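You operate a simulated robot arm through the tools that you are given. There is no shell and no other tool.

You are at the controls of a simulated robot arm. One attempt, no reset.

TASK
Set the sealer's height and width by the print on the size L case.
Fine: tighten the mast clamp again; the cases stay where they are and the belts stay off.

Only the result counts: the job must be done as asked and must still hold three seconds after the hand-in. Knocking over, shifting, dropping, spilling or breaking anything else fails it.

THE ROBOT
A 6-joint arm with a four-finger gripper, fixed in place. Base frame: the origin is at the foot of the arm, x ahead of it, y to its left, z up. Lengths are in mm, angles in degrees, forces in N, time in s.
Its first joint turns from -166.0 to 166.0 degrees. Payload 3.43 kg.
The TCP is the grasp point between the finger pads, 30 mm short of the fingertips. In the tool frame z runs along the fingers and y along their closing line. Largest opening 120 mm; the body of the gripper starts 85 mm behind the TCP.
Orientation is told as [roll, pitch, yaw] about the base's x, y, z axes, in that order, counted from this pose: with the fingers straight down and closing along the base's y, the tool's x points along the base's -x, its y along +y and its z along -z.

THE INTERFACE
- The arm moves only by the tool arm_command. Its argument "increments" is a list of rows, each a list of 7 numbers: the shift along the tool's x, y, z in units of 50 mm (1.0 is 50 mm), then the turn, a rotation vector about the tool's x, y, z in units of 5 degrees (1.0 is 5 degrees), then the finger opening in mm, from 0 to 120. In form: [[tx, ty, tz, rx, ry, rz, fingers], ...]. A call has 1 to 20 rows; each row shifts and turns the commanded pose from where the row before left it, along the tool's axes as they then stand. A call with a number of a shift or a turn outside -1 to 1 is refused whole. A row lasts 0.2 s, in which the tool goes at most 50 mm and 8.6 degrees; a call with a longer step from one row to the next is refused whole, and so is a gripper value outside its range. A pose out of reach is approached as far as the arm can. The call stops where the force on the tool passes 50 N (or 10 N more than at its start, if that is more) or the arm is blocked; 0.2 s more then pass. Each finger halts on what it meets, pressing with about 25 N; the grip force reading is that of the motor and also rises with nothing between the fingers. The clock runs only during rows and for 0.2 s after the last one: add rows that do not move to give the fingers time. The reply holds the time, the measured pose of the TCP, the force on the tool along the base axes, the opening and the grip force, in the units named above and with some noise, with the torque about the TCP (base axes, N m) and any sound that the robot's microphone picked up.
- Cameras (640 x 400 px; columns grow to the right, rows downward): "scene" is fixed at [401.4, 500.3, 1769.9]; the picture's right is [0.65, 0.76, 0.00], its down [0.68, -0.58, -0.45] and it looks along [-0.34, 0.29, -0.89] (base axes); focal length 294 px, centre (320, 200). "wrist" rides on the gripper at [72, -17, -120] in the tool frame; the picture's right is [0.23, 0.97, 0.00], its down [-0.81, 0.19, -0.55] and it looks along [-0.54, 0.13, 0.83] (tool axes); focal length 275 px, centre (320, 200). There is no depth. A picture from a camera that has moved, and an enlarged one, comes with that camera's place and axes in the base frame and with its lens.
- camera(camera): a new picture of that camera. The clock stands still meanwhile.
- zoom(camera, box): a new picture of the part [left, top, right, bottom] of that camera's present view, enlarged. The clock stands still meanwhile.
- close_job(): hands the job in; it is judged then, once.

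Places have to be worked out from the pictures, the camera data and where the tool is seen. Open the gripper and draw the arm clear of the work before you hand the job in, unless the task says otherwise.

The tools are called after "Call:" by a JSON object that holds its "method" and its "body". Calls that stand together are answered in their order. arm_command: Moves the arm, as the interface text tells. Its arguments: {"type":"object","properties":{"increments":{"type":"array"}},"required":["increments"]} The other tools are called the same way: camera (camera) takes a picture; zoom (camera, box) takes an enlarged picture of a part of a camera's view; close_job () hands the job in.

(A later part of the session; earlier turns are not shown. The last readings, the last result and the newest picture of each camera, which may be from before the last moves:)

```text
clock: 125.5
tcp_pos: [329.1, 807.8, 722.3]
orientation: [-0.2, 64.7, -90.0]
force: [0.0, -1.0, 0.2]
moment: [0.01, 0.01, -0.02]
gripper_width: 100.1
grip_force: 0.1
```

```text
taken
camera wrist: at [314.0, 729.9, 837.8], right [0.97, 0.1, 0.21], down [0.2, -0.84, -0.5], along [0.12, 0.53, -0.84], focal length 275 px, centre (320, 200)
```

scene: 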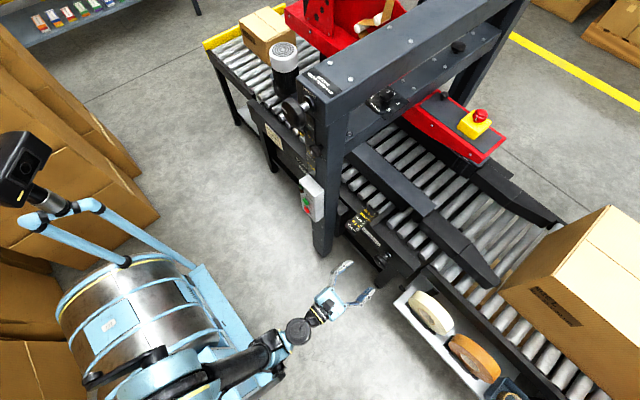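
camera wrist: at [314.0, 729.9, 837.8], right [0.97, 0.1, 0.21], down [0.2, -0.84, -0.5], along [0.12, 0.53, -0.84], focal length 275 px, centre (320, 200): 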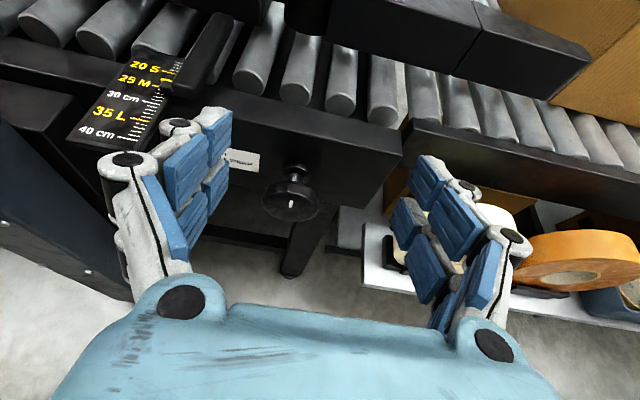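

Call:
{"method": "zoom", "body": {"camera": "wrist", "box": [240, 150, 340, 250]}}

Call:
{"method": "zoom", "body": {"camera": "wrist", "box": [60, 40, 200, 160]}}

```text
4.00 times, centred on (290, 200) of wrist
camera zoom: at [314.0, 729.9, 837.8], right [0.97, 0.1, 0.21], down [0.2, -0.84, -0.5], along [0.12, 0.53, -0.84], focal length 1101 px, centre (440, 200)
```

zoom: 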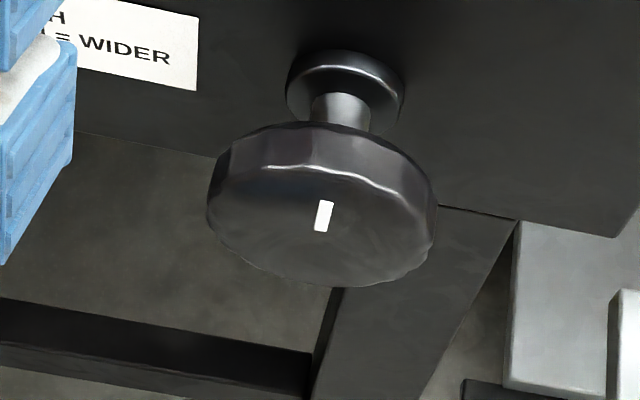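

```text
3.33 times, centred on (130, 100) of wrist
camera zoom: at [314.0, 729.9, 837.8], right [0.97, 0.1, 0.21], down [0.2, -0.84, -0.5], along [0.12, 0.53, -0.84], focal length 918 px, centre (953, 533)
```

zoom: 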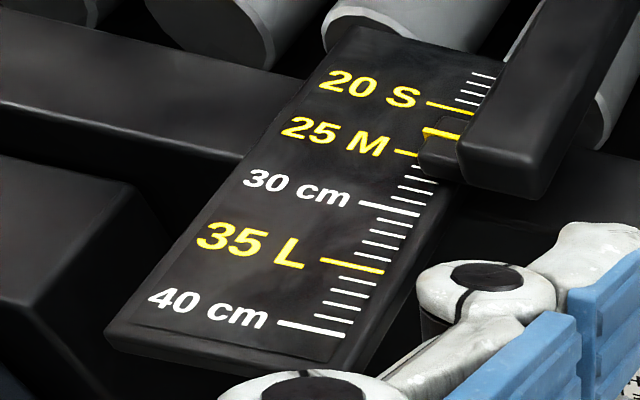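

The prediction matches the view within 2 px, so the face centre is about (322, 892, 549). I'll move onto the approach line, 110 mm short.

Call:
{"method": "arm_command", "body": {"increments": [[-0.782, -0.044, 0.331, 0, 0, 0, 100], [-0.782, -0.044, 0.331, 0, 0, 0, 100], [-0.782, -0.044, 0.331, 0, 0, 0, 100], [0, 0, 0, 0, 0, 0, 100], [0, 0, 0, 0, 0, 0, 100]]}}

Call:
{"method": "camera", "body": {"camera": "wrist"}}

Call:
{"method": "camera", "body": {"camera": "scene"}}

```text
clock: 126.7
tcp_pos: [322.0, 804.6, 596.2]
orientation: [-0.2, 64.8, -89.9]
force: [0.2, -0.3, 0.2]
moment: [-0.05, 0.0, 0.02]
gripper_width: 99.9
grip_force: 0.0
out of reach, approached as far as the arm can: row 3
```

```text
taken
camera wrist: at [307.6, 728.2, 711.8], right [0.97, 0.1, 0.21], down [0.2, -0.85, -0.5], along [0.12, 0.52, -0.84], focal length 275 px, centre (320, 200)
```

wrist: 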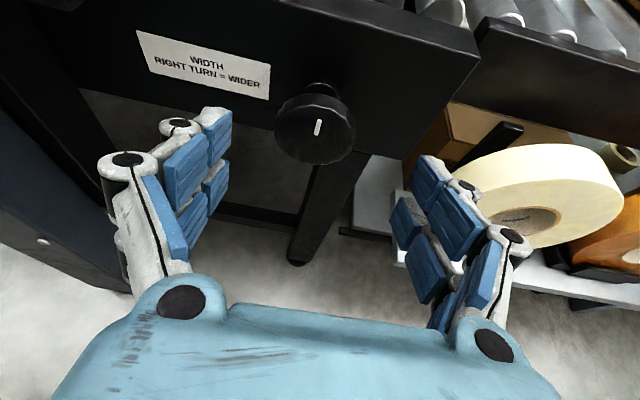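

```text
taken
```

scene: 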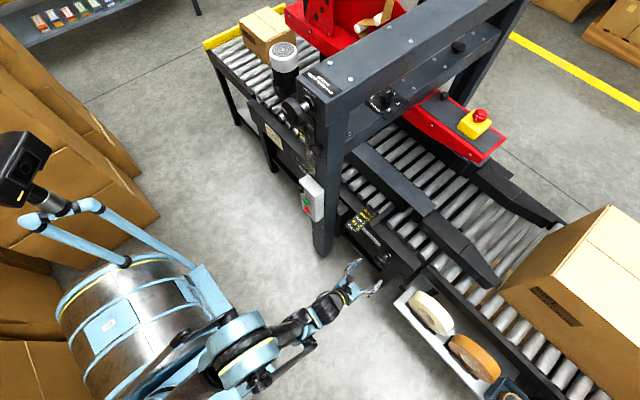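

Call:
{"method": "zoom", "body": {"camera": "wrist", "box": [255, 65, 375, 185]}}

```text
3.33 times, centred on (315, 125) of wrist
camera zoom: at [307.6, 728.2, 711.8], right [0.97, 0.1, 0.21], down [0.2, -0.85, -0.5], along [0.12, 0.52, -0.84], focal length 918 px, centre (337, 450)
```

zoom: 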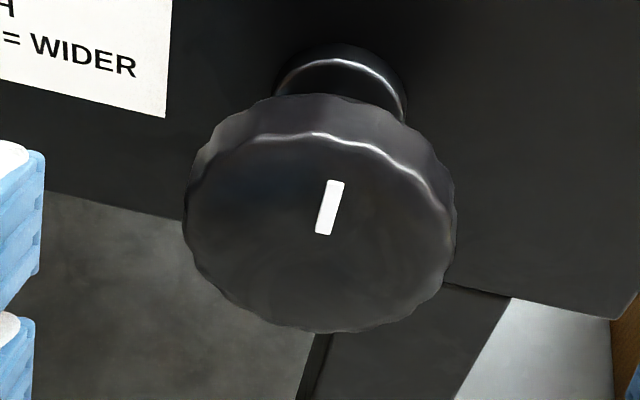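

The closer view refines the face centre to about (322, 895, 542). I'll approach 60 mm further and check centring.

Call:
{"method": "arm_command", "body": {"increments": [[-0.065, 0, 0.6, 0, 0, 0, 100], [-0.065, 0, 0.6, 0, 0, 0, 100], [0, 0, 0, 0, 0, 0, 100], [0, 0, 0, 0, 0, 0, 100]]}}

Call:
{"method": "camera", "body": {"camera": "wrist"}}

Call:
{"method": "zoom", "body": {"camera": "scene", "box": [320, 210, 440, 310]}}

```text
clock: 127.7
tcp_pos: [323.1, 856.6, 567.2]
orientation: [-0.5, 64.9, -90.0]
force: [0.3, -0.8, 0.6]
moment: [0.0, 0.0, 0.0]
gripper_width: 100.0
grip_force: 0.0
```

```text
taken
camera wrist: at [308.9, 778.9, 682.3], right [0.97, 0.11, 0.2], down [0.2, -0.84, -0.5], along [0.12, 0.53, -0.84], focal length 275 px, centre (320, 200)
```

wrist: 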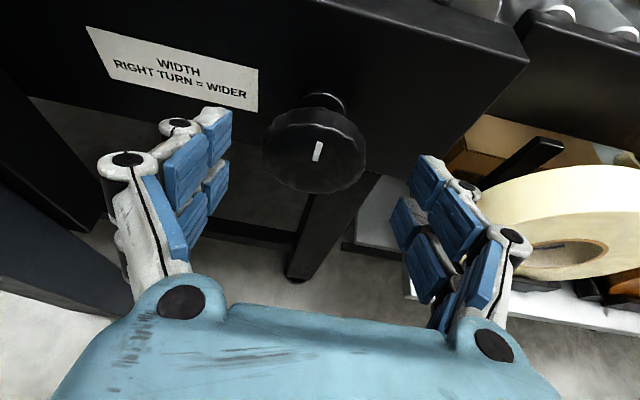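

```text
4.00 times, centred on (380, 260) of scene
camera zoom: at [401.4, 500.3, 1769.9], right [0.65, 0.76, 0.0], down [0.68, -0.58, -0.45], along [-0.34, 0.29, -0.89], focal length 1176 px, centre (80, -40)
```

zoom: 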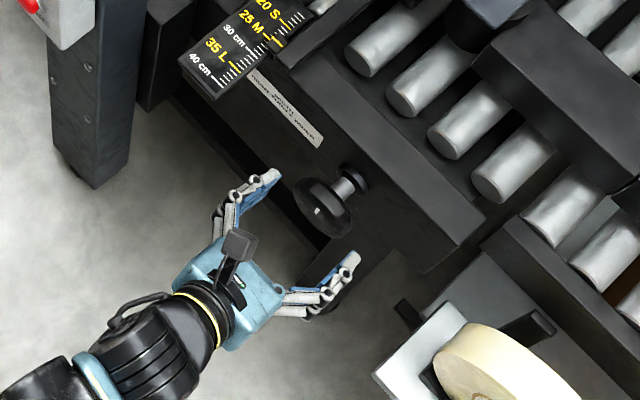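

Call:
{"method": "zoom", "body": {"camera": "wrist", "box": [245, 85, 385, 205]}}

```text
3.33 times, centred on (315, 145) of wrist
camera zoom: at [308.9, 778.9, 682.3], right [0.97, 0.11, 0.2], down [0.2, -0.84, -0.5], along [0.12, 0.53, -0.84], focal length 918 px, centre (337, 383)
```

zoom: 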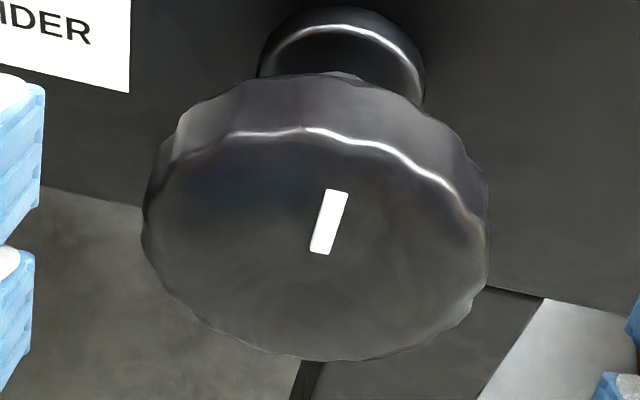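

The knob is nearly on the tool axis. I'll advance 45 mm with a small trim, then check before gripping.

Call:
{"method": "arm_command", "body": {"increments": [[-0.01, -0.03, 0.45, 0, 0, 0, 100], [0, 0, 0.43, 0, 0, 0, 100], [0, 0, 0, 0, 0, 0, 92], [0, 0, 0, 0, 0, 0, 86]]}}

Call:
{"method": "camera", "body": {"camera": "wrist"}}

Call:
{"method": "zoom", "body": {"camera": "scene", "box": [320, 210, 440, 310]}}

```text
clock: 128.7
tcp_pos: [322.5, 897.0, 547.1]
orientation: [-0.8, 65.1, -89.8]
force: [0.8, 0.3, 0.2]
moment: [0.01, 0.04, -0.02]
gripper_width: 86.3
grip_force: 0.1
```

```text
taken
camera wrist: at [308.7, 818.7, 662.8], right [0.97, 0.11, 0.2], down [0.2, -0.84, -0.5], along [0.11, 0.53, -0.84], focal length 275 px, centre (320, 200)
```

wrist: 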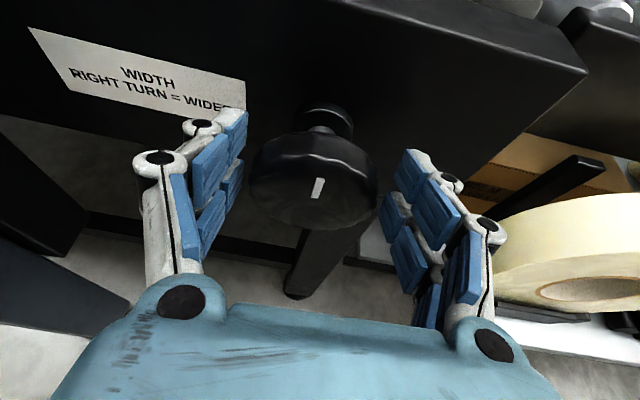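

```text
4.00 times, centred on (380, 260) of scene
camera zoom: at [401.4, 500.3, 1769.9], right [0.65, 0.76, 0.0], down [0.68, -0.58, -0.45], along [-0.34, 0.29, -0.89], focal length 1176 px, centre (80, -40)
```

zoom: 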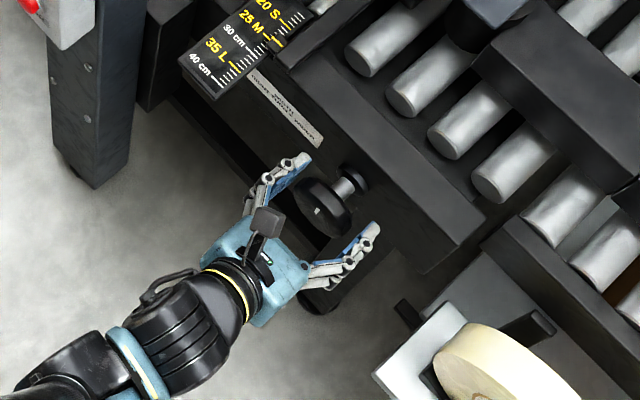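

Well centred. I'll close, read the forces and reopen, to check the fit.

Call:
{"method": "arm_command", "body": {"increments": [[0, 0, 0, 0, 0, 0, 50], [0, 0, 0, 0, 0, 0, 50]]}}

Call:
{"method": "arm_command", "body": {"increments": [[0, 0, 0, 0, 0, 0, 86], [0, 0, 0, 0, 0, 0, 86]]}}

```text
clock: 129.3
tcp_pos: [321.8, 896.9, 546.4]
orientation: [-0.9, 64.9, -89.8]
force: [-21.2, -11.9, -2.5]
moment: [-0.12, 0.26, 0.45]
gripper_width: 70.9
grip_force: 45.0
```

```text
clock: 129.9
tcp_pos: [323.4, 896.1, 546.8]
orientation: [-0.8, 65.0, -89.8]
force: [0.2, -0.3, -0.5]
moment: [0.04, 0.0, 0.0]
gripper_width: 85.9
grip_force: 0.1
```

The knob sits about 2 mm to -x. I'll trim that, back-rotate 10° and do one 20° bite about the knob's own axis.

Call:
{"method": "arm_command", "body": {"increments": [[0, -0.04, 0, 0, 0, 0, 86], [0, -0.0075, 0, -0.427, 0, -0.904, 86], [0, -0.0075, 0, -0.427, 0, -0.904, 86], [0, 0, 0, 0, 0, 0, 50], [0, 0.0075, 0, 0.427, 0, 0.904, 50], [0, 0.0075, 0, 0.427, 0, 0.904, 50], [0, 0.0075, 0, 0.427, 0, 0.904, 50]]}}

Call:
{"method": "arm_command", "body": {"increments": [[0, 0, 0, 0, 0, 0, 86], [0, 0, 0, 0, 0, 0, 86]]}}

Call:
{"method": "zoom", "body": {"camera": "wrist", "box": [220, 85, 420, 245]}}

Call:
{"method": "zoom", "body": {"camera": "scene", "box": [340, 200, 380, 240]}}

```text
clock: 130.7
tcp_pos: [331.5, 894.0, 550.9]
orientation: [15.5, 64.6, -72.7]
force: [-21.2, 7.2, -0.9]
moment: [0.15, 0.34, -0.12]
gripper_width: 95.2
grip_force: 8.1
out of reach, approached as far as the arm can: row 1, 2, 3
stopped in row 3: the force on the tool passed its limit at 101 N (the readings are from after the stop); the commanded pose is now the measured one
```

```text
clock: 131.3
tcp_pos: [334.6, 893.8, 550.7]
orientation: [15.4, 64.5, -72.8]
force: [-32.6, 9.9, -1.7]
moment: [0.18, 0.46, -0.27]
gripper_width: 99.7
grip_force: 12.0
```

```text
2.50 times, centred on (320, 165) of wrist
camera zoom: at [309.4, 813.6, 663.4], right [0.94, 0.15, 0.32], down [0.29, -0.82, -0.48], along [0.19, 0.55, -0.82], focal length 688 px, centre (320, 288)
```

zoom: 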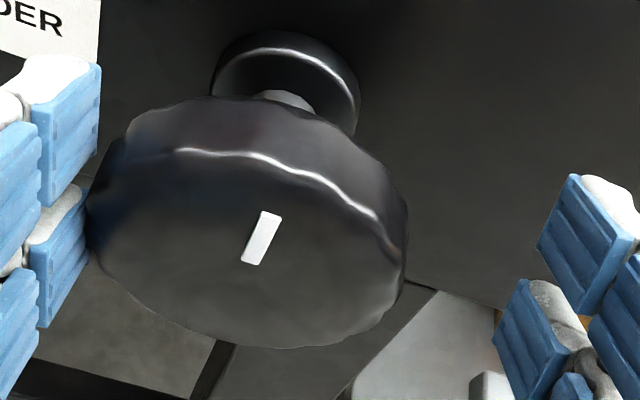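

```text
10.00 times, centred on (360, 220) of scene
camera zoom: at [401.4, 500.3, 1769.9], right [0.65, 0.76, 0.0], down [0.68, -0.58, -0.45], along [-0.34, 0.29, -0.89], focal length 2941 px, centre (-80, 0)
```

zoom: 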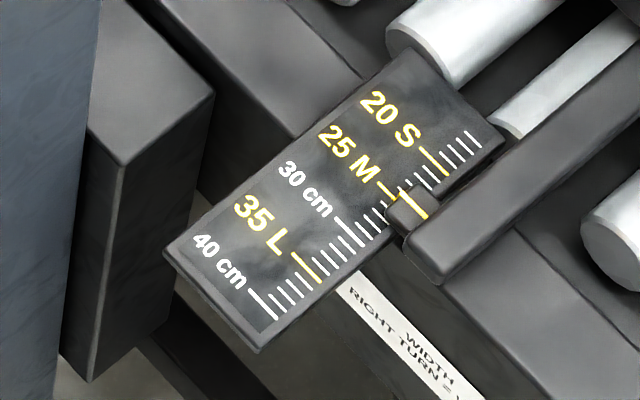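

I hit another joint limit there: the counter-clockwise roll end. I'll open wide, back straight out, and use the flipped grip, half a turn clockwise, which sits mid-range.

Call:
{"method": "arm_command", "body": {"increments": [[0, 0, 0, 0, 0, 0, 120], [0, 0, 0, 0, 0, 0, 120], [0, 0, -0.4, 0, 0, 0, 120], [0, 0, -0.8, 0, 0, 0, 120], [0, 0, -0.8, 0, 0, 0, 120], [0, 0, 0, 0, 0, 0, 120]]}}

Call:
{"method": "zoom", "body": {"camera": "scene", "box": [320, 200, 440, 310]}}

```text
clock: 132.7
tcp_pos: [335.5, 805.8, 596.9]
orientation: [15.8, 64.2, -72.9]
force: [-0.6, 0.6, -0.7]
moment: [-0.04, -0.02, 0.0]
gripper_width: 120.1
grip_force: 0.1
out of reach, approached as far as the arm can: row 5
```

```text
3.64 times, centred on (380, 255) of scene
camera zoom: at [401.4, 500.3, 1769.9], right [0.65, 0.76, 0.0], down [0.68, -0.58, -0.45], along [-0.34, 0.29, -0.89], focal length 1070 px, centre (102, 0)
```

zoom: 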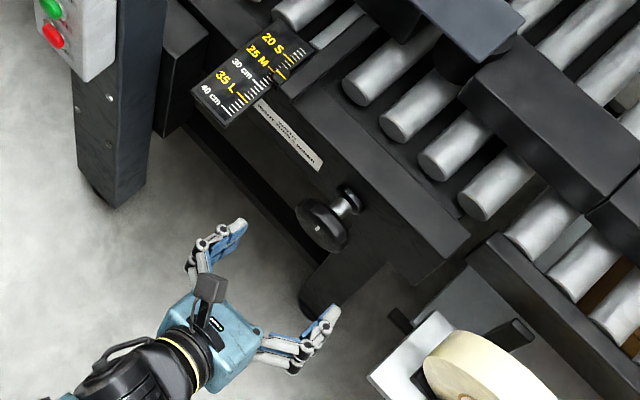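

Call:
{"method": "arm_command", "body": {"increments": [[0, 0, 0.5, 0, 0, 0, 110], [0, 0, 0, 0, 0, 1, 100], [0, 0, 0, 0, 0, 1, 100], [0, 0, 0, 0, 0, 1, 100], [0, 0, 0, 0, 0, 1, 100], [0, 0, 0, 0, 0, 1, 100], [0, 0, 0, 0, 0, 1, 100], [0, 0, 0, 0, 0, 1, 100], [0, 0, 0, 0, 0, 1, 100], [0, 0, 0, 0, 0, 1, 100], [0, 0, 0, 0, 0, 1, 100], [0, 0, 0, 0, 0, 1, 100], [0, 0, 0, 0, 0, 1, 100], [0, 0, 0, 0, 0, 1, 100], [0, 0, 0, 0, 0, 1, 100], [0, 0, 0, 0, 0, 1, 100], [0, 0, 0, 0, 0, 1, 100], [0, 0, 0, 0, 0, 1, 100], [0, 0, 0, 0, 0, 1, 100], [0, 0, 0, 0, 0, 1, 100]]}}

Call:
{"method": "arm_command", "body": {"increments": [[0, 0, 0, 0, 0, 1, 100], [0, 0, 0, 0, 0, 1, 100], [0, 0, 0, 0, 0, 1, 100], [0, 0, 0, 0, 0, 1, 100], [0, 0, 0, 0, 0, 1, 100], [0, 0, 0, 0, 0, 1, 100], [0, 0, 0, 0, 0, 1, 100], [0, 0, 0, 0, 0, 1, 100], [0, 0, 0, 0, 0, 1, 100], [0, 0, 0, 0, 0, 1, 100], [0, 0, 0, 0, 0, 1, 100], [0, 0, 0, 0, 0, 1, 100], [0, 0, 0, 0, 0, 1, 100], [0, 0, 0, 0, 0, 1, 100], [0, 0, 0, 0, 0, 1, 100], [0, 0, 0, 0, 0, 1, 100], [0, 0, 0, 0, 0, 1, 100], [0, 0, 0, 0, 0, 1, 100], [0, 0, 0, 0, 0, 0.4, 100], [0, 0, 0, 0, 0, 0, 100]]}}

Call:
{"method": "camera", "body": {"camera": "wrist"}}

```text
clock: 136.9
tcp_pos: [334.7, 831.0, 584.8]
orientation: [-65.5, 2.2, -179.5]
force: [-1.5, -0.2, 0.1]
moment: [0.0, 0.01, 0.02]
gripper_width: 99.9
grip_force: 0.1
```

```text
clock: 141.1
tcp_pos: [335.6, 830.5, 584.9]
orientation: [-0.9, -65.5, 90.7]
force: [-0.6, -0.1, -1.3]
moment: [0.02, 0.0, 0.01]
gripper_width: 100.0
grip_force: 0.1
```

```text
taken
camera wrist: at [352.5, 691.3, 571.0], right [-0.97, -0.09, -0.22], down [-0.2, -0.17, 0.97], along [-0.12, 0.98, 0.14], focal length 275 px, centre (320, 200)
```

wrist: 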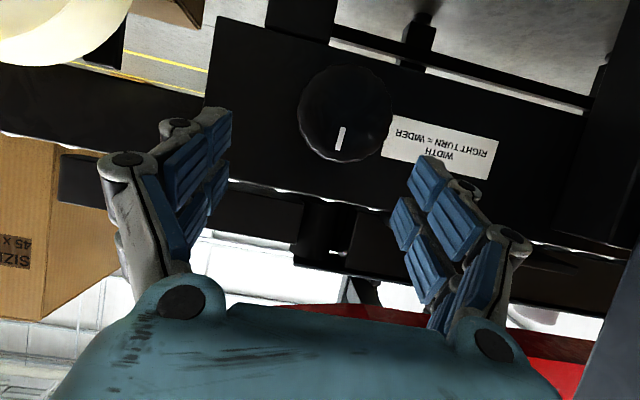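

The flipped pose is in range and gives a head-on view. I'll measure the knob's position.

Call:
{"method": "zoom", "body": {"camera": "wrist", "box": [280, 50, 410, 180]}}

```text
3.08 times, centred on (345, 115) of wrist
camera zoom: at [352.5, 691.3, 571.0], right [-0.97, -0.09, -0.22], down [-0.2, -0.17, 0.97], along [-0.12, 0.98, 0.14], focal length 847 px, centre (243, 462)
```

zoom: 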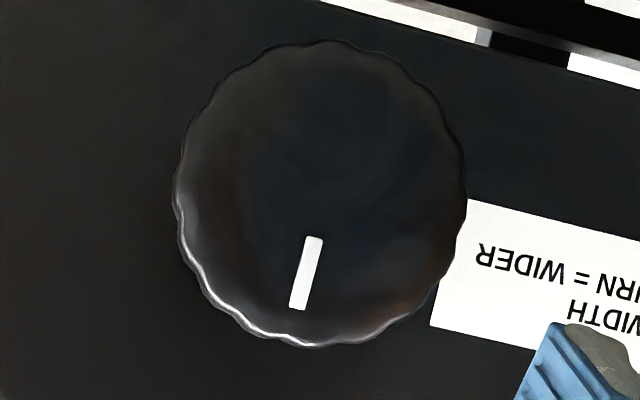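

Allowing for the camera bias seen from both sides, the knob's face centre is about (320.5, 892, 539). I'll align and advance partway, then check.

Call:
{"method": "arm_command", "body": {"increments": [[0.238, 0.31, 0, 0, 0, 0, 100], [0, 0, 0.5, 0, 0, 0, 100], [0, 0, 0.5, 0, 0, 0, 100], [0, 0, 0, 0, 0, 0, 100], [0, 0, 0, 0, 0, 0, 100]]}}

Call:
{"method": "camera", "body": {"camera": "wrist"}}

Call:
{"method": "zoom", "body": {"camera": "scene", "box": [320, 200, 440, 310]}}

```text
clock: 142.3
tcp_pos: [328.8, 870.7, 555.2]
orientation: [-0.4, -65.7, 90.7]
force: [0.2, -0.3, 0.5]
moment: [-0.04, 0.01, 0.0]
gripper_width: 99.7
grip_force: 0.0
out of reach, approached as far as the arm can: row 1, 3
```

```text
taken
camera wrist: at [348.5, 733.1, 539.5], right [-0.97, -0.1, -0.21], down [-0.19, -0.17, 0.97], along [-0.13, 0.98, 0.15], focal length 275 px, centre (320, 200)
```

wrist: 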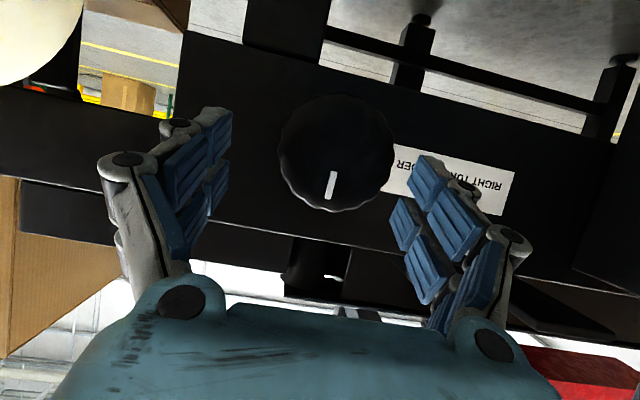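

```text
3.64 times, centred on (380, 255) of scene
camera zoom: at [401.4, 500.3, 1769.9], right [0.65, 0.76, 0.0], down [0.68, -0.58, -0.45], along [-0.34, 0.29, -0.89], focal length 1070 px, centre (102, 0)
```

zoom: 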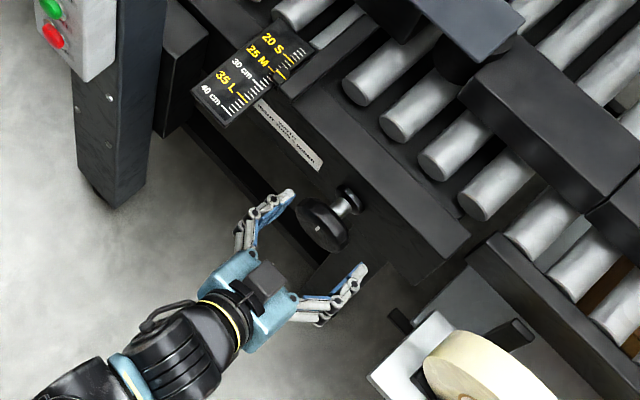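

I'm at the wrist-bend limit again, so I'll tilt 8° more for margin and then align laterally.

Call:
{"method": "arm_command", "body": {"increments": [[0, 0, 0, 0, 0.8, 0, 100], [0, 0, 0, 0, 0.8, 0, 100], [0, 0.166, 0, 0, 0, 0, 100], [0, 0, 0, 0, 0, 0, 100], [0, 0, 0, 0, 0, 0, 100]]}}

Call:
{"method": "camera", "body": {"camera": "wrist"}}

```text
clock: 143.5
tcp_pos: [351.9, 867.6, 554.8]
orientation: [0.7, -58.0, 90.5]
force: [0.0, -0.1, 0.2]
moment: [0.0, 0.01, -0.03]
gripper_width: 100.0
grip_force: 0.1
out of reach, approached as far as the arm can: row 1, 2, 3
```

```text
taken
camera wrist: at [372.0, 729.4, 558.1], right [-0.97, -0.14, -0.19], down [-0.19, -0.04, 0.98], along [-0.14, 0.99, 0.01], focal length 275 px, centre (320, 200)
```

wrist: 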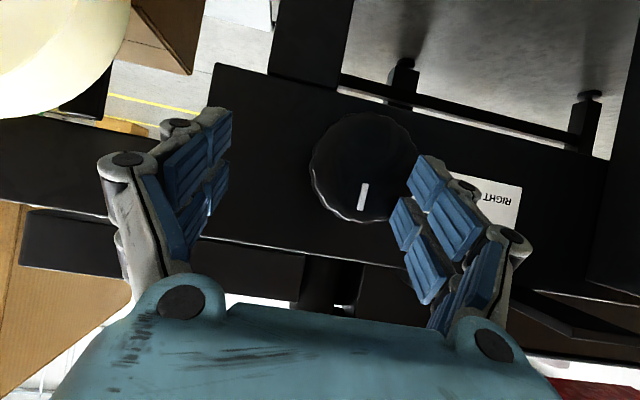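

The arm slid to x=352 when asked for more tilt, so it's a different limit. I'll look at the whole arm.

Call:
{"method": "camera", "body": {"camera": "scene"}}

Call:
{"method": "zoom", "body": {"camera": "scene", "box": [120, 200, 440, 400]}}

```text
taken
```

scene: 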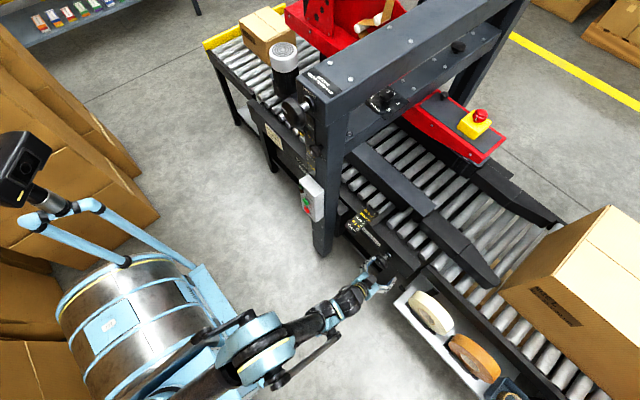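

```text
2.00 times, centred on (280, 300) of scene
camera zoom: at [401.4, 500.3, 1769.9], right [0.65, 0.76, 0.0], down [0.68, -0.58, -0.45], along [-0.34, 0.29, -0.89], focal length 588 px, centre (400, 0)
```

zoom: 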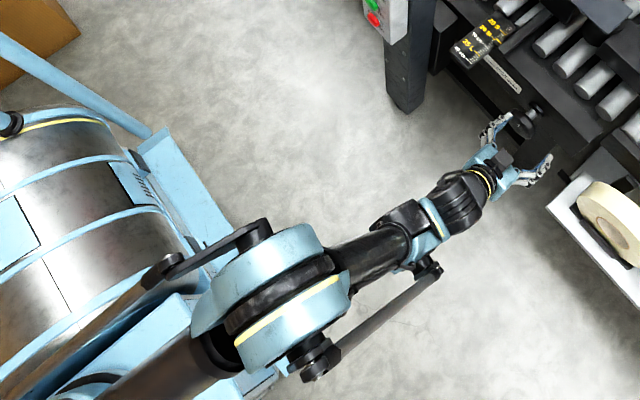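

The forearm and tool are nearly in line here, a wrist singularity, so the solver slid sideways. I'll try stepping back to -x slowly.

Call:
{"method": "arm_command", "body": {"increments": [[0, 0.1, 0, 0, 0, 0, 100], [0, 0, 0, 0, 0, 0, 100], [0, 0.1, 0, 0, 0, 0, 100], [0, 0, 0, 0, 0, 0, 100], [0, 0.1, 0, 0, 0, 0, 100], [0, 0, 0, 0, 0, 0, 100], [0, 0.1, 0, 0, 0, 0, 100], [0, 0, 0, 0, 0, 0, 100]]}}

```text
clock: 145.3
tcp_pos: [350.9, 867.0, 554.7]
orientation: [0.6, -57.9, 90.4]
force: [-0.2, -0.4, -0.4]
moment: [-0.01, -0.01, 0.01]
gripper_width: 100.0
grip_force: 0.2
out of reach, approached as far as the arm can: row 1, 3, 5, 7
```

It is a hard limit in this branch. I'll back off, reduce the tilt at this roll angle, and see whether a flatter approach is reachable here.

Call:
{"method": "arm_command", "body": {"increments": [[0, 0, -1, 0, 0, 0, 100], [0, 0, 0, 0, -1, 0, 100], [0, 0, 0, 0, -1, 0, 100], [0, 0, 0, 0, -1, 0, 100], [0, 0, 0, 0, 0, 0, 100]]}}

Call:
{"method": "arm_command", "body": {"increments": [[0, 0.3, 0, 0, 0, 0, 100], [0, 0.3, 0, 0, 0, 0, 100], [0, 0, 0, 0, 0, 0, 100]]}}

```text
clock: 146.5
tcp_pos: [360.9, 838.8, 591.0]
orientation: [-1.5, -72.4, 91.1]
force: [-0.9, -0.1, 1.5]
moment: [0.02, 0.01, -0.03]
gripper_width: 99.8
grip_force: 0.0
out of reach, approached as far as the arm can: row 1, 4
```

```text
clock: 147.3
tcp_pos: [331.6, 840.4, 593.4]
orientation: [-1.4, -72.3, 90.9]
force: [-0.5, 0.2, -0.6]
moment: [0.0, 0.0, 0.0]
gripper_width: 100.1
grip_force: 0.2
out of reach, approached as far as the arm can: row 2
```

Two limits meet here, and the arm prefers larger x, meaning the tool yawed toward -x. I'll test swinging the tool about the knob-axis direction by 30° clockwise, which points it left and down.

Call:
{"method": "arm_command", "body": {"increments": [[0, 0, 0, -0.302, 0, 0.953, 100], [0, 0, 0, -0.302, 0, 0.953, 100], [0, 0, 0, -0.302, 0, 0.953, 100], [0, 0, 0, -0.302, 0, 0.953, 100], [0, 0, 0, -0.302, 0, 0.953, 100], [0, 0, 0, -0.302, 0, 0.953, 100], [0, 0, 0, 0, 0, 0, 100]]}}

Call:
{"method": "camera", "body": {"camera": "wrist"}}

```text
clock: 148.9
tcp_pos: [330.1, 842.2, 592.7]
orientation: [62.1, -56.1, 32.3]
force: [-0.2, -0.2, -0.2]
moment: [0.0, 0.01, -0.03]
gripper_width: 100.2
grip_force: 0.1
```

```text
taken
camera wrist: at [329.5, 706.8, 557.4], right [-0.95, -0.07, 0.29], down [0.3, -0.28, 0.91], along [0.02, 0.96, 0.29], focal length 275 px, centre (320, 200)
```

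wrist: 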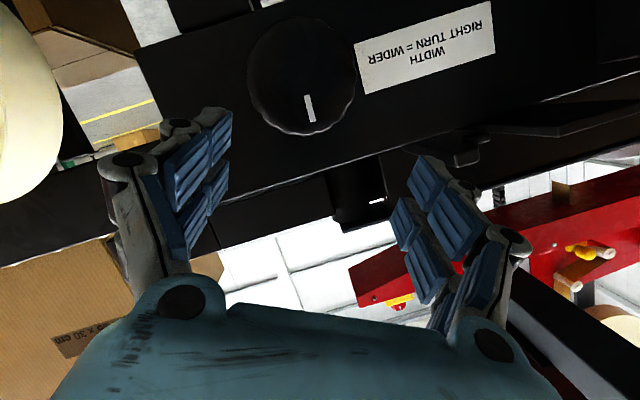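

No limit flagged. Now I'll lower onto the approach line from here.

Call:
{"method": "arm_command", "body": {"increments": [[0.313, -0.179, 0.124, 0, 0, 0, 100], [0.313, -0.179, 0.124, 0, 0, 0, 100], [0, 0, 0, 0, 0, 0, 100]]}}

Call:
{"method": "camera", "body": {"camera": "wrist"}}

```text
clock: 149.7
tcp_pos: [331.2, 859.5, 564.9]
orientation: [62.1, -56.1, 32.5]
force: [-0.4, 0.1, -0.3]
moment: [0.0, 0.03, -0.03]
gripper_width: 99.9
grip_force: 0.0
out of reach, approached as far as the arm can: row 1, 2
```

```text
taken
camera wrist: at [331.1, 723.8, 528.4], right [-0.96, -0.07, 0.29], down [0.3, -0.28, 0.91], along [0.02, 0.96, 0.29], focal length 275 px, centre (320, 200)
```

wrist: 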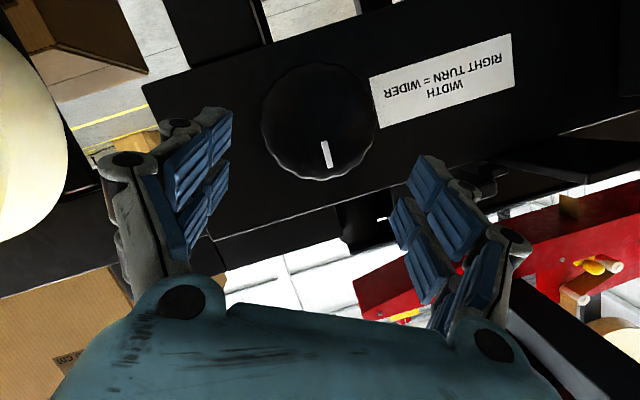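

Still slightly limited, so I'll add 6.5° of tilt in this swung plane and retry.

Call:
{"method": "arm_command", "body": {"increments": [[0, 0, 0, 0, 0.65, 0, 100], [0, 0, 0, 0, 0.65, 0, 100], [0.166, -0.064, 0.1, 0, 0, 0, 100], [0, 0, 0, 0, 0, 0, 100], [0, 0, 0, 0, 0, 0, 100]]}}

Call:
{"method": "camera", "body": {"camera": "wrist"}}

```text
clock: 150.9
tcp_pos: [331.0, 861.3, 553.9]
orientation: [54.5, -52.6, 41.8]
force: [-0.5, 0.6, 0.1]
moment: [-0.01, 0.02, 0.03]
gripper_width: 99.7
grip_force: 0.0
```

```text
taken
camera wrist: at [336.7, 722.1, 532.0], right [-0.95, -0.09, 0.3], down [0.31, -0.18, 0.93], along [-0.03, 0.98, 0.2], focal length 275 px, centre (320, 200)
```

wrist: 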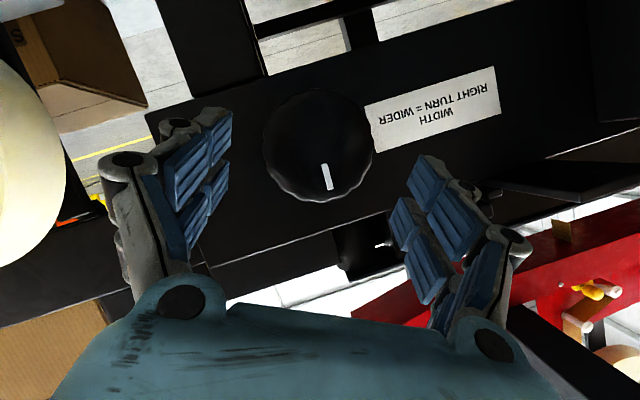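

Reached cleanly. I'll measure the knob in this view.

Call:
{"method": "zoom", "body": {"camera": "wrist", "box": [250, 75, 390, 215]}}

```text
2.86 times, centred on (320, 145) of wrist
camera zoom: at [336.7, 722.1, 532.0], right [-0.95, -0.09, 0.3], down [0.31, -0.18, 0.93], along [-0.03, 0.98, 0.2], focal length 786 px, centre (320, 357)
```

zoom: 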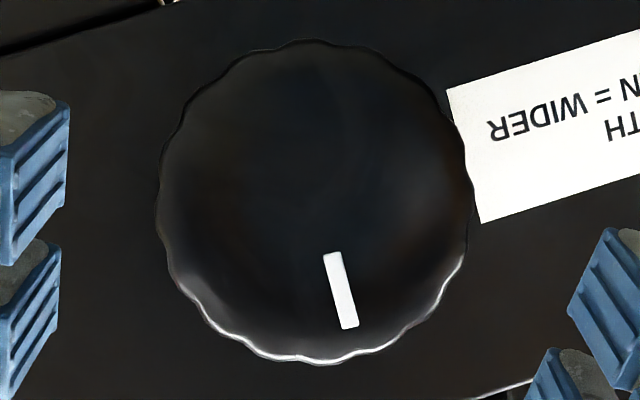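

The knob is within 2 mm of the tool axis. I'll advance 34 mm and test the grip.

Call:
{"method": "arm_command", "body": {"increments": [[0.014, -0.03, 0.34, 0, 0, 0, 100], [0, 0, 0.34, 0, 0, 0, 100], [0, 0, 0, 0, 0, 0, 90], [0, 0, 0, 0, 0, 0, 86]]}}

Call:
{"method": "zoom", "body": {"camera": "wrist", "box": [200, 60, 440, 260]}}

```text
clock: 151.9
tcp_pos: [324.1, 891.5, 541.5]
orientation: [54.3, -52.7, 41.8]
force: [-0.1, 0.0, 0.6]
moment: [-0.02, 0.02, -0.02]
gripper_width: 86.0
grip_force: 0.1
```

```text
2.00 times, centred on (320, 160) of wrist
camera zoom: at [331.5, 753.3, 519.3], right [-0.95, -0.09, 0.3], down [0.31, -0.18, 0.93], along [-0.03, 0.98, 0.2], focal length 551 px, centre (320, 280)
```

zoom: 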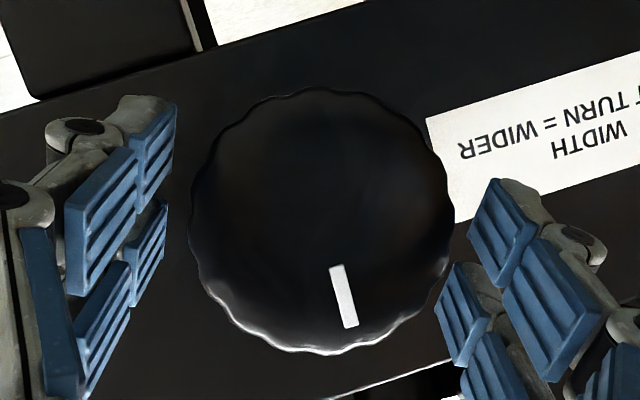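

Call:
{"method": "arm_command", "body": {"increments": [[0, 0, 0, 0, 0, 0, 50], [0, 0, 0, 0, 0, 0, 50]]}}

Call:
{"method": "arm_command", "body": {"increments": [[0, 0, 0, 0, 0, 0, 86], [0, 0, 0, 0, 0, 0, 86]]}}

```text
clock: 152.5
tcp_pos: [324.1, 892.1, 542.3]
orientation: [54.5, -52.6, 41.8]
force: [-2.1, -3.5, 0.7]
moment: [0.02, 0.01, 0.08]
gripper_width: 70.5
grip_force: 44.9
```

```text
clock: 153.1
tcp_pos: [324.4, 890.5, 541.8]
orientation: [54.3, -52.7, 41.7]
force: [0.4, -0.5, -0.2]
moment: [0.02, -0.01, 0.03]
gripper_width: 85.9
grip_force: 0.1
```

Practically zero side load — ideal. First 15° right-turn bite about the knob's axis.

Call:
{"method": "arm_command", "body": {"increments": [[0, 0, 0, 0, 0, 0, 50], [0, -0.007, 0, -0.4035, 0, 0.915, 50], [0, -0.007, 0, -0.4035, 0, 0.915, 50], [0, -0.007, 0, -0.4035, 0, 0.915, 50]]}}

Call:
{"method": "arm_command", "body": {"increments": [[0, 0, 0, 0, 0, 0, 86], [0, 0, 0, 0, 0, 0, 86]]}}

Call:
{"method": "zoom", "body": {"camera": "wrist", "box": [200, 60, 440, 260]}}

Call:
{"method": "zoom", "body": {"camera": "scene", "box": [340, 200, 380, 240]}}

```text
clock: 154.1
tcp_pos: [326.2, 892.0, 539.4]
orientation: [67.6, -40.6, 32.1]
force: [9.0, -30.1, 0.0]
moment: [-0.19, -0.06, -0.09]
gripper_width: 70.6
grip_force: 45.4
```

```text
clock: 154.7
tcp_pos: [324.5, 891.9, 539.1]
orientation: [67.6, -40.5, 32.1]
force: [-0.2, 0.3, 0.7]
moment: [-0.01, 0.0, 0.01]
gripper_width: 86.1
grip_force: 0.0
```

```text
2.00 times, centred on (320, 160) of wrist
camera zoom: at [326.1, 754.3, 517.0], right [-0.84, -0.09, 0.53], down [0.54, -0.18, 0.82], along [0.02, 0.98, 0.2], focal length 551 px, centre (320, 280)
```

zoom: 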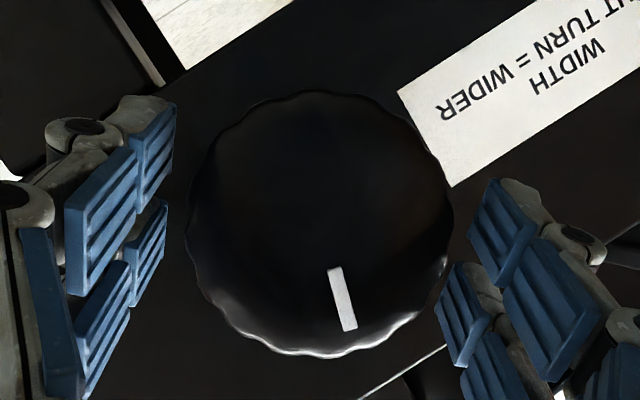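

```text
10.00 times, centred on (360, 220) of scene
camera zoom: at [401.4, 500.3, 1769.9], right [0.65, 0.76, 0.0], down [0.68, -0.58, -0.45], along [-0.34, 0.29, -0.89], focal length 2941 px, centre (-80, 0)
```

zoom: 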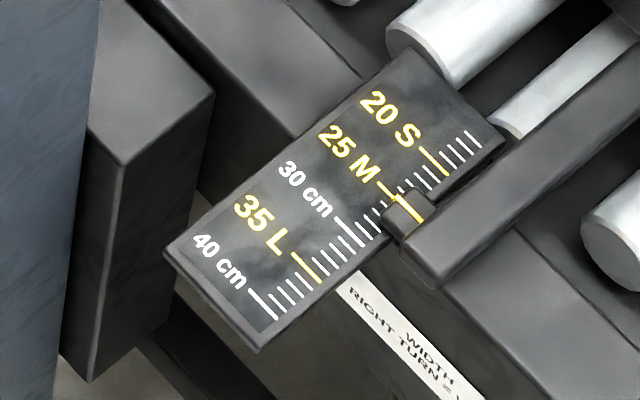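

The knob follows and the width pointer is moving toward 35, about 36° per cm. I'll check the back-rotation range by turning back 20° with the fingers open.

Call:
{"method": "arm_command", "body": {"increments": [[0, 0.007, 0, 0.4035, 0, -0.915, 86], [0, 0.007, 0, 0.4035, 0, -0.915, 86], [0, 0.007, 0, 0.4035, 0, -0.915, 86], [0, 0.007, 0, 0.4035, 0, -0.915, 86], [0, 0, 0, 0, 0, 0, 86]]}}

```text
clock: 155.9
tcp_pos: [323.6, 891.4, 541.4]
orientation: [48.4, -56.3, 46.9]
force: [0.2, 0.3, -0.5]
moment: [0.02, 0.04, -0.01]
gripper_width: 85.9
grip_force: 0.0
```

No limit flagged. Now two 20° cycles.

Call:
{"method": "arm_command", "body": {"increments": [[0, 0, 0, 0, 0, 0, 50], [0, -0.007, 0, -0.4035, 0, 0.915, 50], [0, -0.007, 0, -0.4035, 0, 0.915, 50], [0, -0.007, 0, -0.4035, 0, 0.915, 50], [0, -0.007, 0, -0.4035, 0, 0.915, 50], [0, 0, 0, 0, 0, 0, 86], [0, 0.007, 0, 0.4035, 0, -0.915, 86], [0, 0.007, 0, 0.4035, 0, -0.915, 86], [0, 0.007, 0, 0.4035, 0, -0.915, 86], [0, 0.007, 0, 0.4035, 0, -0.915, 86], [0, 0, 0, 0, 0, 0, 86]]}}

Call:
{"method": "zoom", "body": {"camera": "wrist", "box": [200, 60, 440, 260]}}

```text
clock: 158.3
tcp_pos: [324.6, 890.3, 542.1]
orientation: [48.3, -56.3, 46.8]
force: [-0.2, 0.0, -0.1]
moment: [0.0, 0.02, 0.02]
gripper_width: 86.0
grip_force: 0.0
```

```text
2.00 times, centred on (320, 160) of wrist
camera zoom: at [333.4, 753.4, 519.9], right [-0.97, -0.09, 0.21], down [0.22, -0.18, 0.96], along [-0.05, 0.98, 0.19], focal length 551 px, centre (320, 280)
```

zoom: 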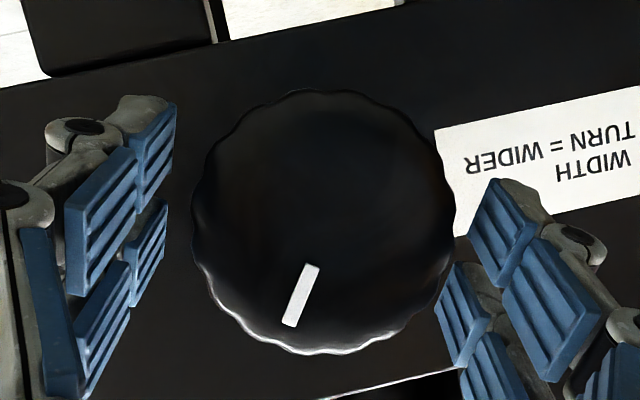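

Clean, so I'll continue with double cycles of 2×20°.

Call:
{"method": "arm_command", "body": {"increments": [[0, 0, 0, 0, 0, 0, 50], [0, -0.007, 0, -0.4035, 0, 0.915, 50], [0, -0.007, 0, -0.4035, 0, 0.915, 50], [0, -0.007, 0, -0.4035, 0, 0.915, 50], [0, -0.007, 0, -0.4035, 0, 0.915, 50], [0, 0, 0, 0, 0, 0, 86], [0, 0.007, 0, 0.4035, 0, -0.915, 86], [0, 0.007, 0, 0.4035, 0, -0.915, 86], [0, 0.007, 0, 0.4035, 0, -0.915, 86], [0, 0.007, 0, 0.4035, 0, -0.915, 86], [0, 0, 0, 0, 0, 0, 50], [0, -0.007, 0, -0.4035, 0, 0.915, 50], [0, -0.007, 0, -0.4035, 0, 0.915, 50], [0, -0.007, 0, -0.4035, 0, 0.915, 50], [0, -0.007, 0, -0.4035, 0, 0.915, 50], [0, 0, 0, 0, 0, 0, 86], [0, 0.007, 0, 0.4035, 0, -0.915, 86], [0, 0.007, 0, 0.4035, 0, -0.915, 86], [0, 0.007, 0, 0.4035, 0, -0.915, 86], [0, 0.007, 0, 0.4035, 0, -0.915, 86]]}}

Call:
{"method": "zoom", "body": {"camera": "wrist", "box": [200, 60, 440, 260]}}

Call:
{"method": "zoom", "body": {"camera": "scene", "box": [340, 200, 380, 240]}}

```text
clock: 162.5
tcp_pos: [325.4, 891.2, 541.2]
orientation: [48.2, -56.2, 46.8]
force: [0.8, 0.3, 0.3]
moment: [0.02, 0.01, -0.01]
gripper_width: 86.0
grip_force: 0.0
```

```text
2.00 times, centred on (320, 160) of wrist
camera zoom: at [333.6, 753.5, 519.7], right [-0.97, -0.09, 0.21], down [0.22, -0.18, 0.96], along [-0.05, 0.98, 0.19], focal length 551 px, centre (320, 280)
```

zoom: 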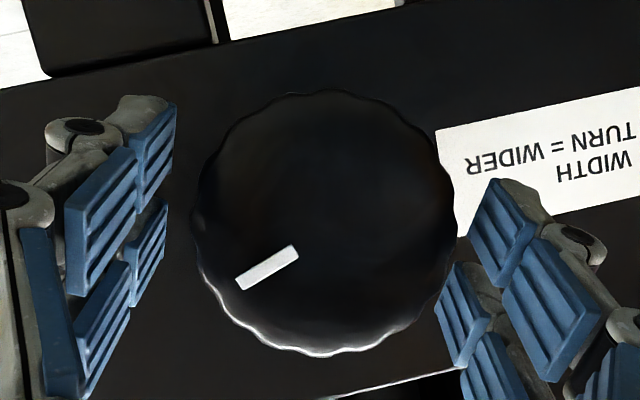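

```text
10.00 times, centred on (360, 220) of scene
camera zoom: at [401.4, 500.3, 1769.9], right [0.65, 0.76, 0.0], down [0.68, -0.58, -0.45], along [-0.34, 0.29, -0.89], focal length 2941 px, centre (-80, 0)
```

zoom: 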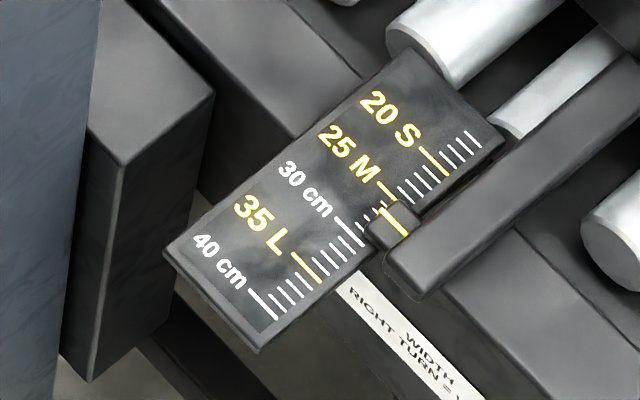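

The pointer is at about 27 after 75°. The same call again.

Call:
{"method": "arm_command", "body": {"increments": [[0, 0, 0, 0, 0, 0, 50], [0, -0.007, 0, -0.4035, 0, 0.915, 50], [0, -0.007, 0, -0.4035, 0, 0.915, 50], [0, -0.007, 0, -0.4035, 0, 0.915, 50], [0, -0.007, 0, -0.4035, 0, 0.915, 50], [0, 0, 0, 0, 0, 0, 86], [0, 0.007, 0, 0.4035, 0, -0.915, 86], [0, 0.007, 0, 0.4035, 0, -0.915, 86], [0, 0.007, 0, 0.4035, 0, -0.915, 86], [0, 0.007, 0, 0.4035, 0, -0.915, 86], [0, 0, 0, 0, 0, 0, 50], [0, -0.007, 0, -0.4035, 0, 0.915, 50], [0, -0.007, 0, -0.4035, 0, 0.915, 50], [0, -0.007, 0, -0.4035, 0, 0.915, 50], [0, -0.007, 0, -0.4035, 0, 0.915, 50], [0, 0, 0, 0, 0, 0, 86], [0, 0.007, 0, 0.4035, 0, -0.915, 86], [0, 0.007, 0, 0.4035, 0, -0.915, 86], [0, 0.007, 0, 0.4035, 0, -0.915, 86], [0, 0.007, 0, 0.4035, 0, -0.915, 86]]}}

Call:
{"method": "zoom", "body": {"camera": "wrist", "box": [200, 60, 440, 260]}}

```text
clock: 166.7
tcp_pos: [324.6, 891.5, 541.3]
orientation: [48.3, -56.3, 46.8]
force: [0.8, -0.5, 0.1]
moment: [-0.01, 0.02, 0.01]
gripper_width: 86.0
grip_force: 0.0
```

```text
2.00 times, centred on (320, 160) of wrist
camera zoom: at [333.8, 753.5, 520.0], right [-0.97, -0.09, 0.21], down [0.22, -0.18, 0.96], along [-0.05, 0.98, 0.19], focal length 551 px, centre (320, 280)
```

zoom: 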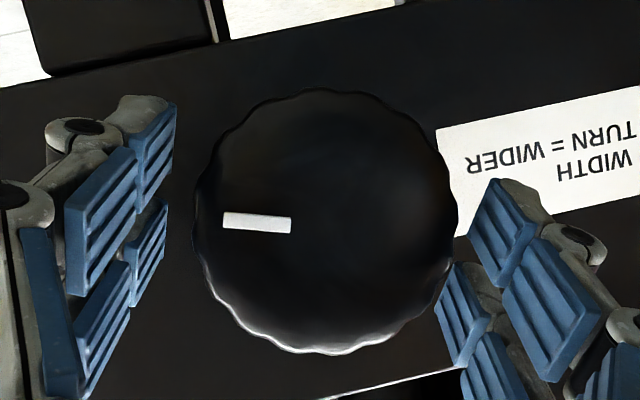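

Call:
{"method": "arm_command", "body": {"increments": [[0, 0, 0, 0, 0, 0, 50], [0, -0.007, 0, -0.4035, 0, 0.915, 50], [0, -0.007, 0, -0.4035, 0, 0.915, 50], [0, -0.007, 0, -0.4035, 0, 0.915, 50], [0, -0.007, 0, -0.4035, 0, 0.915, 50], [0, 0, 0, 0, 0, 0, 86], [0, 0.007, 0, 0.4035, 0, -0.915, 86], [0, 0.007, 0, 0.4035, 0, -0.915, 86], [0, 0.007, 0, 0.4035, 0, -0.915, 86], [0, 0.007, 0, 0.4035, 0, -0.915, 86], [0, 0, 0, 0, 0, 0, 50], [0, -0.007, 0, -0.4035, 0, 0.915, 50], [0, -0.007, 0, -0.4035, 0, 0.915, 50], [0, -0.007, 0, -0.4035, 0, 0.915, 50], [0, -0.007, 0, -0.4035, 0, 0.915, 50], [0, 0, 0, 0, 0, 0, 86], [0, 0.007, 0, 0.4035, 0, -0.915, 86], [0, 0.007, 0, 0.4035, 0, -0.915, 86], [0, 0.007, 0, 0.4035, 0, -0.915, 86], [0, 0.007, 0, 0.4035, 0, -0.915, 86]]}}

Call:
{"method": "zoom", "body": {"camera": "scene", "box": [340, 200, 380, 240]}}

Call:
{"method": "zoom", "body": {"camera": "wrist", "box": [200, 60, 440, 260]}}

```text
clock: 170.9
tcp_pos: [323.9, 892.0, 542.8]
orientation: [48.2, -56.4, 46.8]
force: [0.3, 0.1, 0.2]
moment: [0.01, 0.01, 0.0]
gripper_width: 86.0
grip_force: 0.0
```

```text
10.00 times, centred on (360, 220) of scene
camera zoom: at [401.4, 500.3, 1769.9], right [0.65, 0.76, 0.0], down [0.68, -0.58, -0.45], along [-0.34, 0.29, -0.89], focal length 2941 px, centre (-80, 0)
```

zoom: 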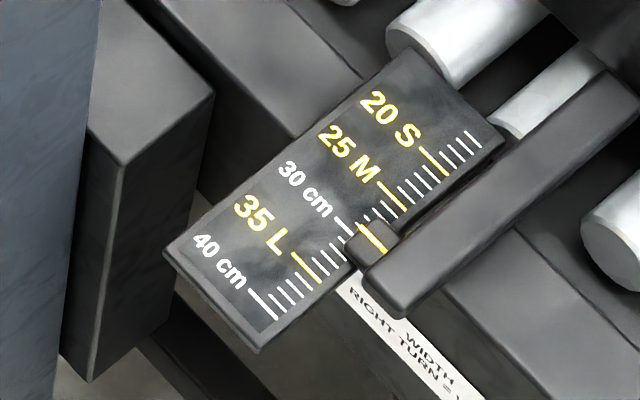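

```text
2.00 times, centred on (320, 160) of wrist
camera zoom: at [333.7, 753.8, 520.6], right [-0.97, -0.09, 0.21], down [0.22, -0.18, 0.96], along [-0.05, 0.98, 0.19], focal length 551 px, centre (320, 280)
```

zoom: 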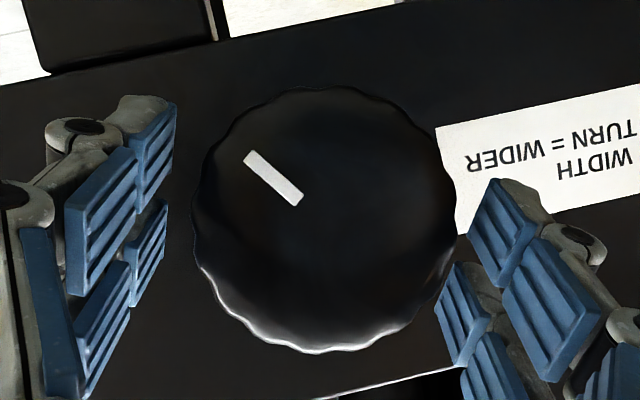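

About 29.3 now; continuing.

Call:
{"method": "arm_command", "body": {"increments": [[0, 0, 0, 0, 0, 0, 50], [0, -0.007, 0, -0.4035, 0, 0.915, 50], [0, -0.007, 0, -0.4035, 0, 0.915, 50], [0, -0.007, 0, -0.4035, 0, 0.915, 50], [0, -0.007, 0, -0.4035, 0, 0.915, 50], [0, 0, 0, 0, 0, 0, 86], [0, 0.007, 0, 0.4035, 0, -0.915, 86], [0, 0.007, 0, 0.4035, 0, -0.915, 86], [0, 0.007, 0, 0.4035, 0, -0.915, 86], [0, 0.007, 0, 0.4035, 0, -0.915, 86], [0, 0, 0, 0, 0, 0, 50], [0, -0.007, 0, -0.4035, 0, 0.915, 50], [0, -0.007, 0, -0.4035, 0, 0.915, 50], [0, -0.007, 0, -0.4035, 0, 0.915, 50], [0, -0.007, 0, -0.4035, 0, 0.915, 50], [0, 0, 0, 0, 0, 0, 86], [0, 0.007, 0, 0.4035, 0, -0.915, 86], [0, 0.007, 0, 0.4035, 0, -0.915, 86], [0, 0.007, 0, 0.4035, 0, -0.915, 86], [0, 0.007, 0, 0.4035, 0, -0.915, 86]]}}

Call:
{"method": "zoom", "body": {"camera": "wrist", "box": [200, 60, 440, 260]}}

```text
clock: 175.1
tcp_pos: [325.2, 891.3, 542.4]
orientation: [48.2, -56.4, 46.8]
force: [0.4, 0.4, 0.2]
moment: [0.01, 0.02, 0.03]
gripper_width: 86.1
grip_force: 0.1
```

```text
2.00 times, centred on (320, 160) of wrist
camera zoom: at [334.3, 753.7, 520.6], right [-0.97, -0.09, 0.21], down [0.22, -0.18, 0.96], along [-0.05, 0.98, 0.19], focal length 551 px, centre (320, 280)
```

zoom: 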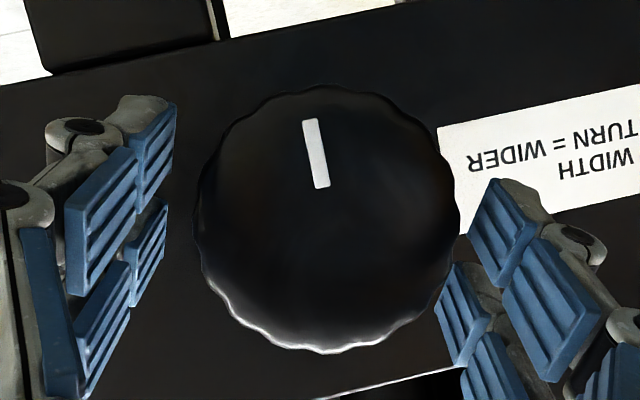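

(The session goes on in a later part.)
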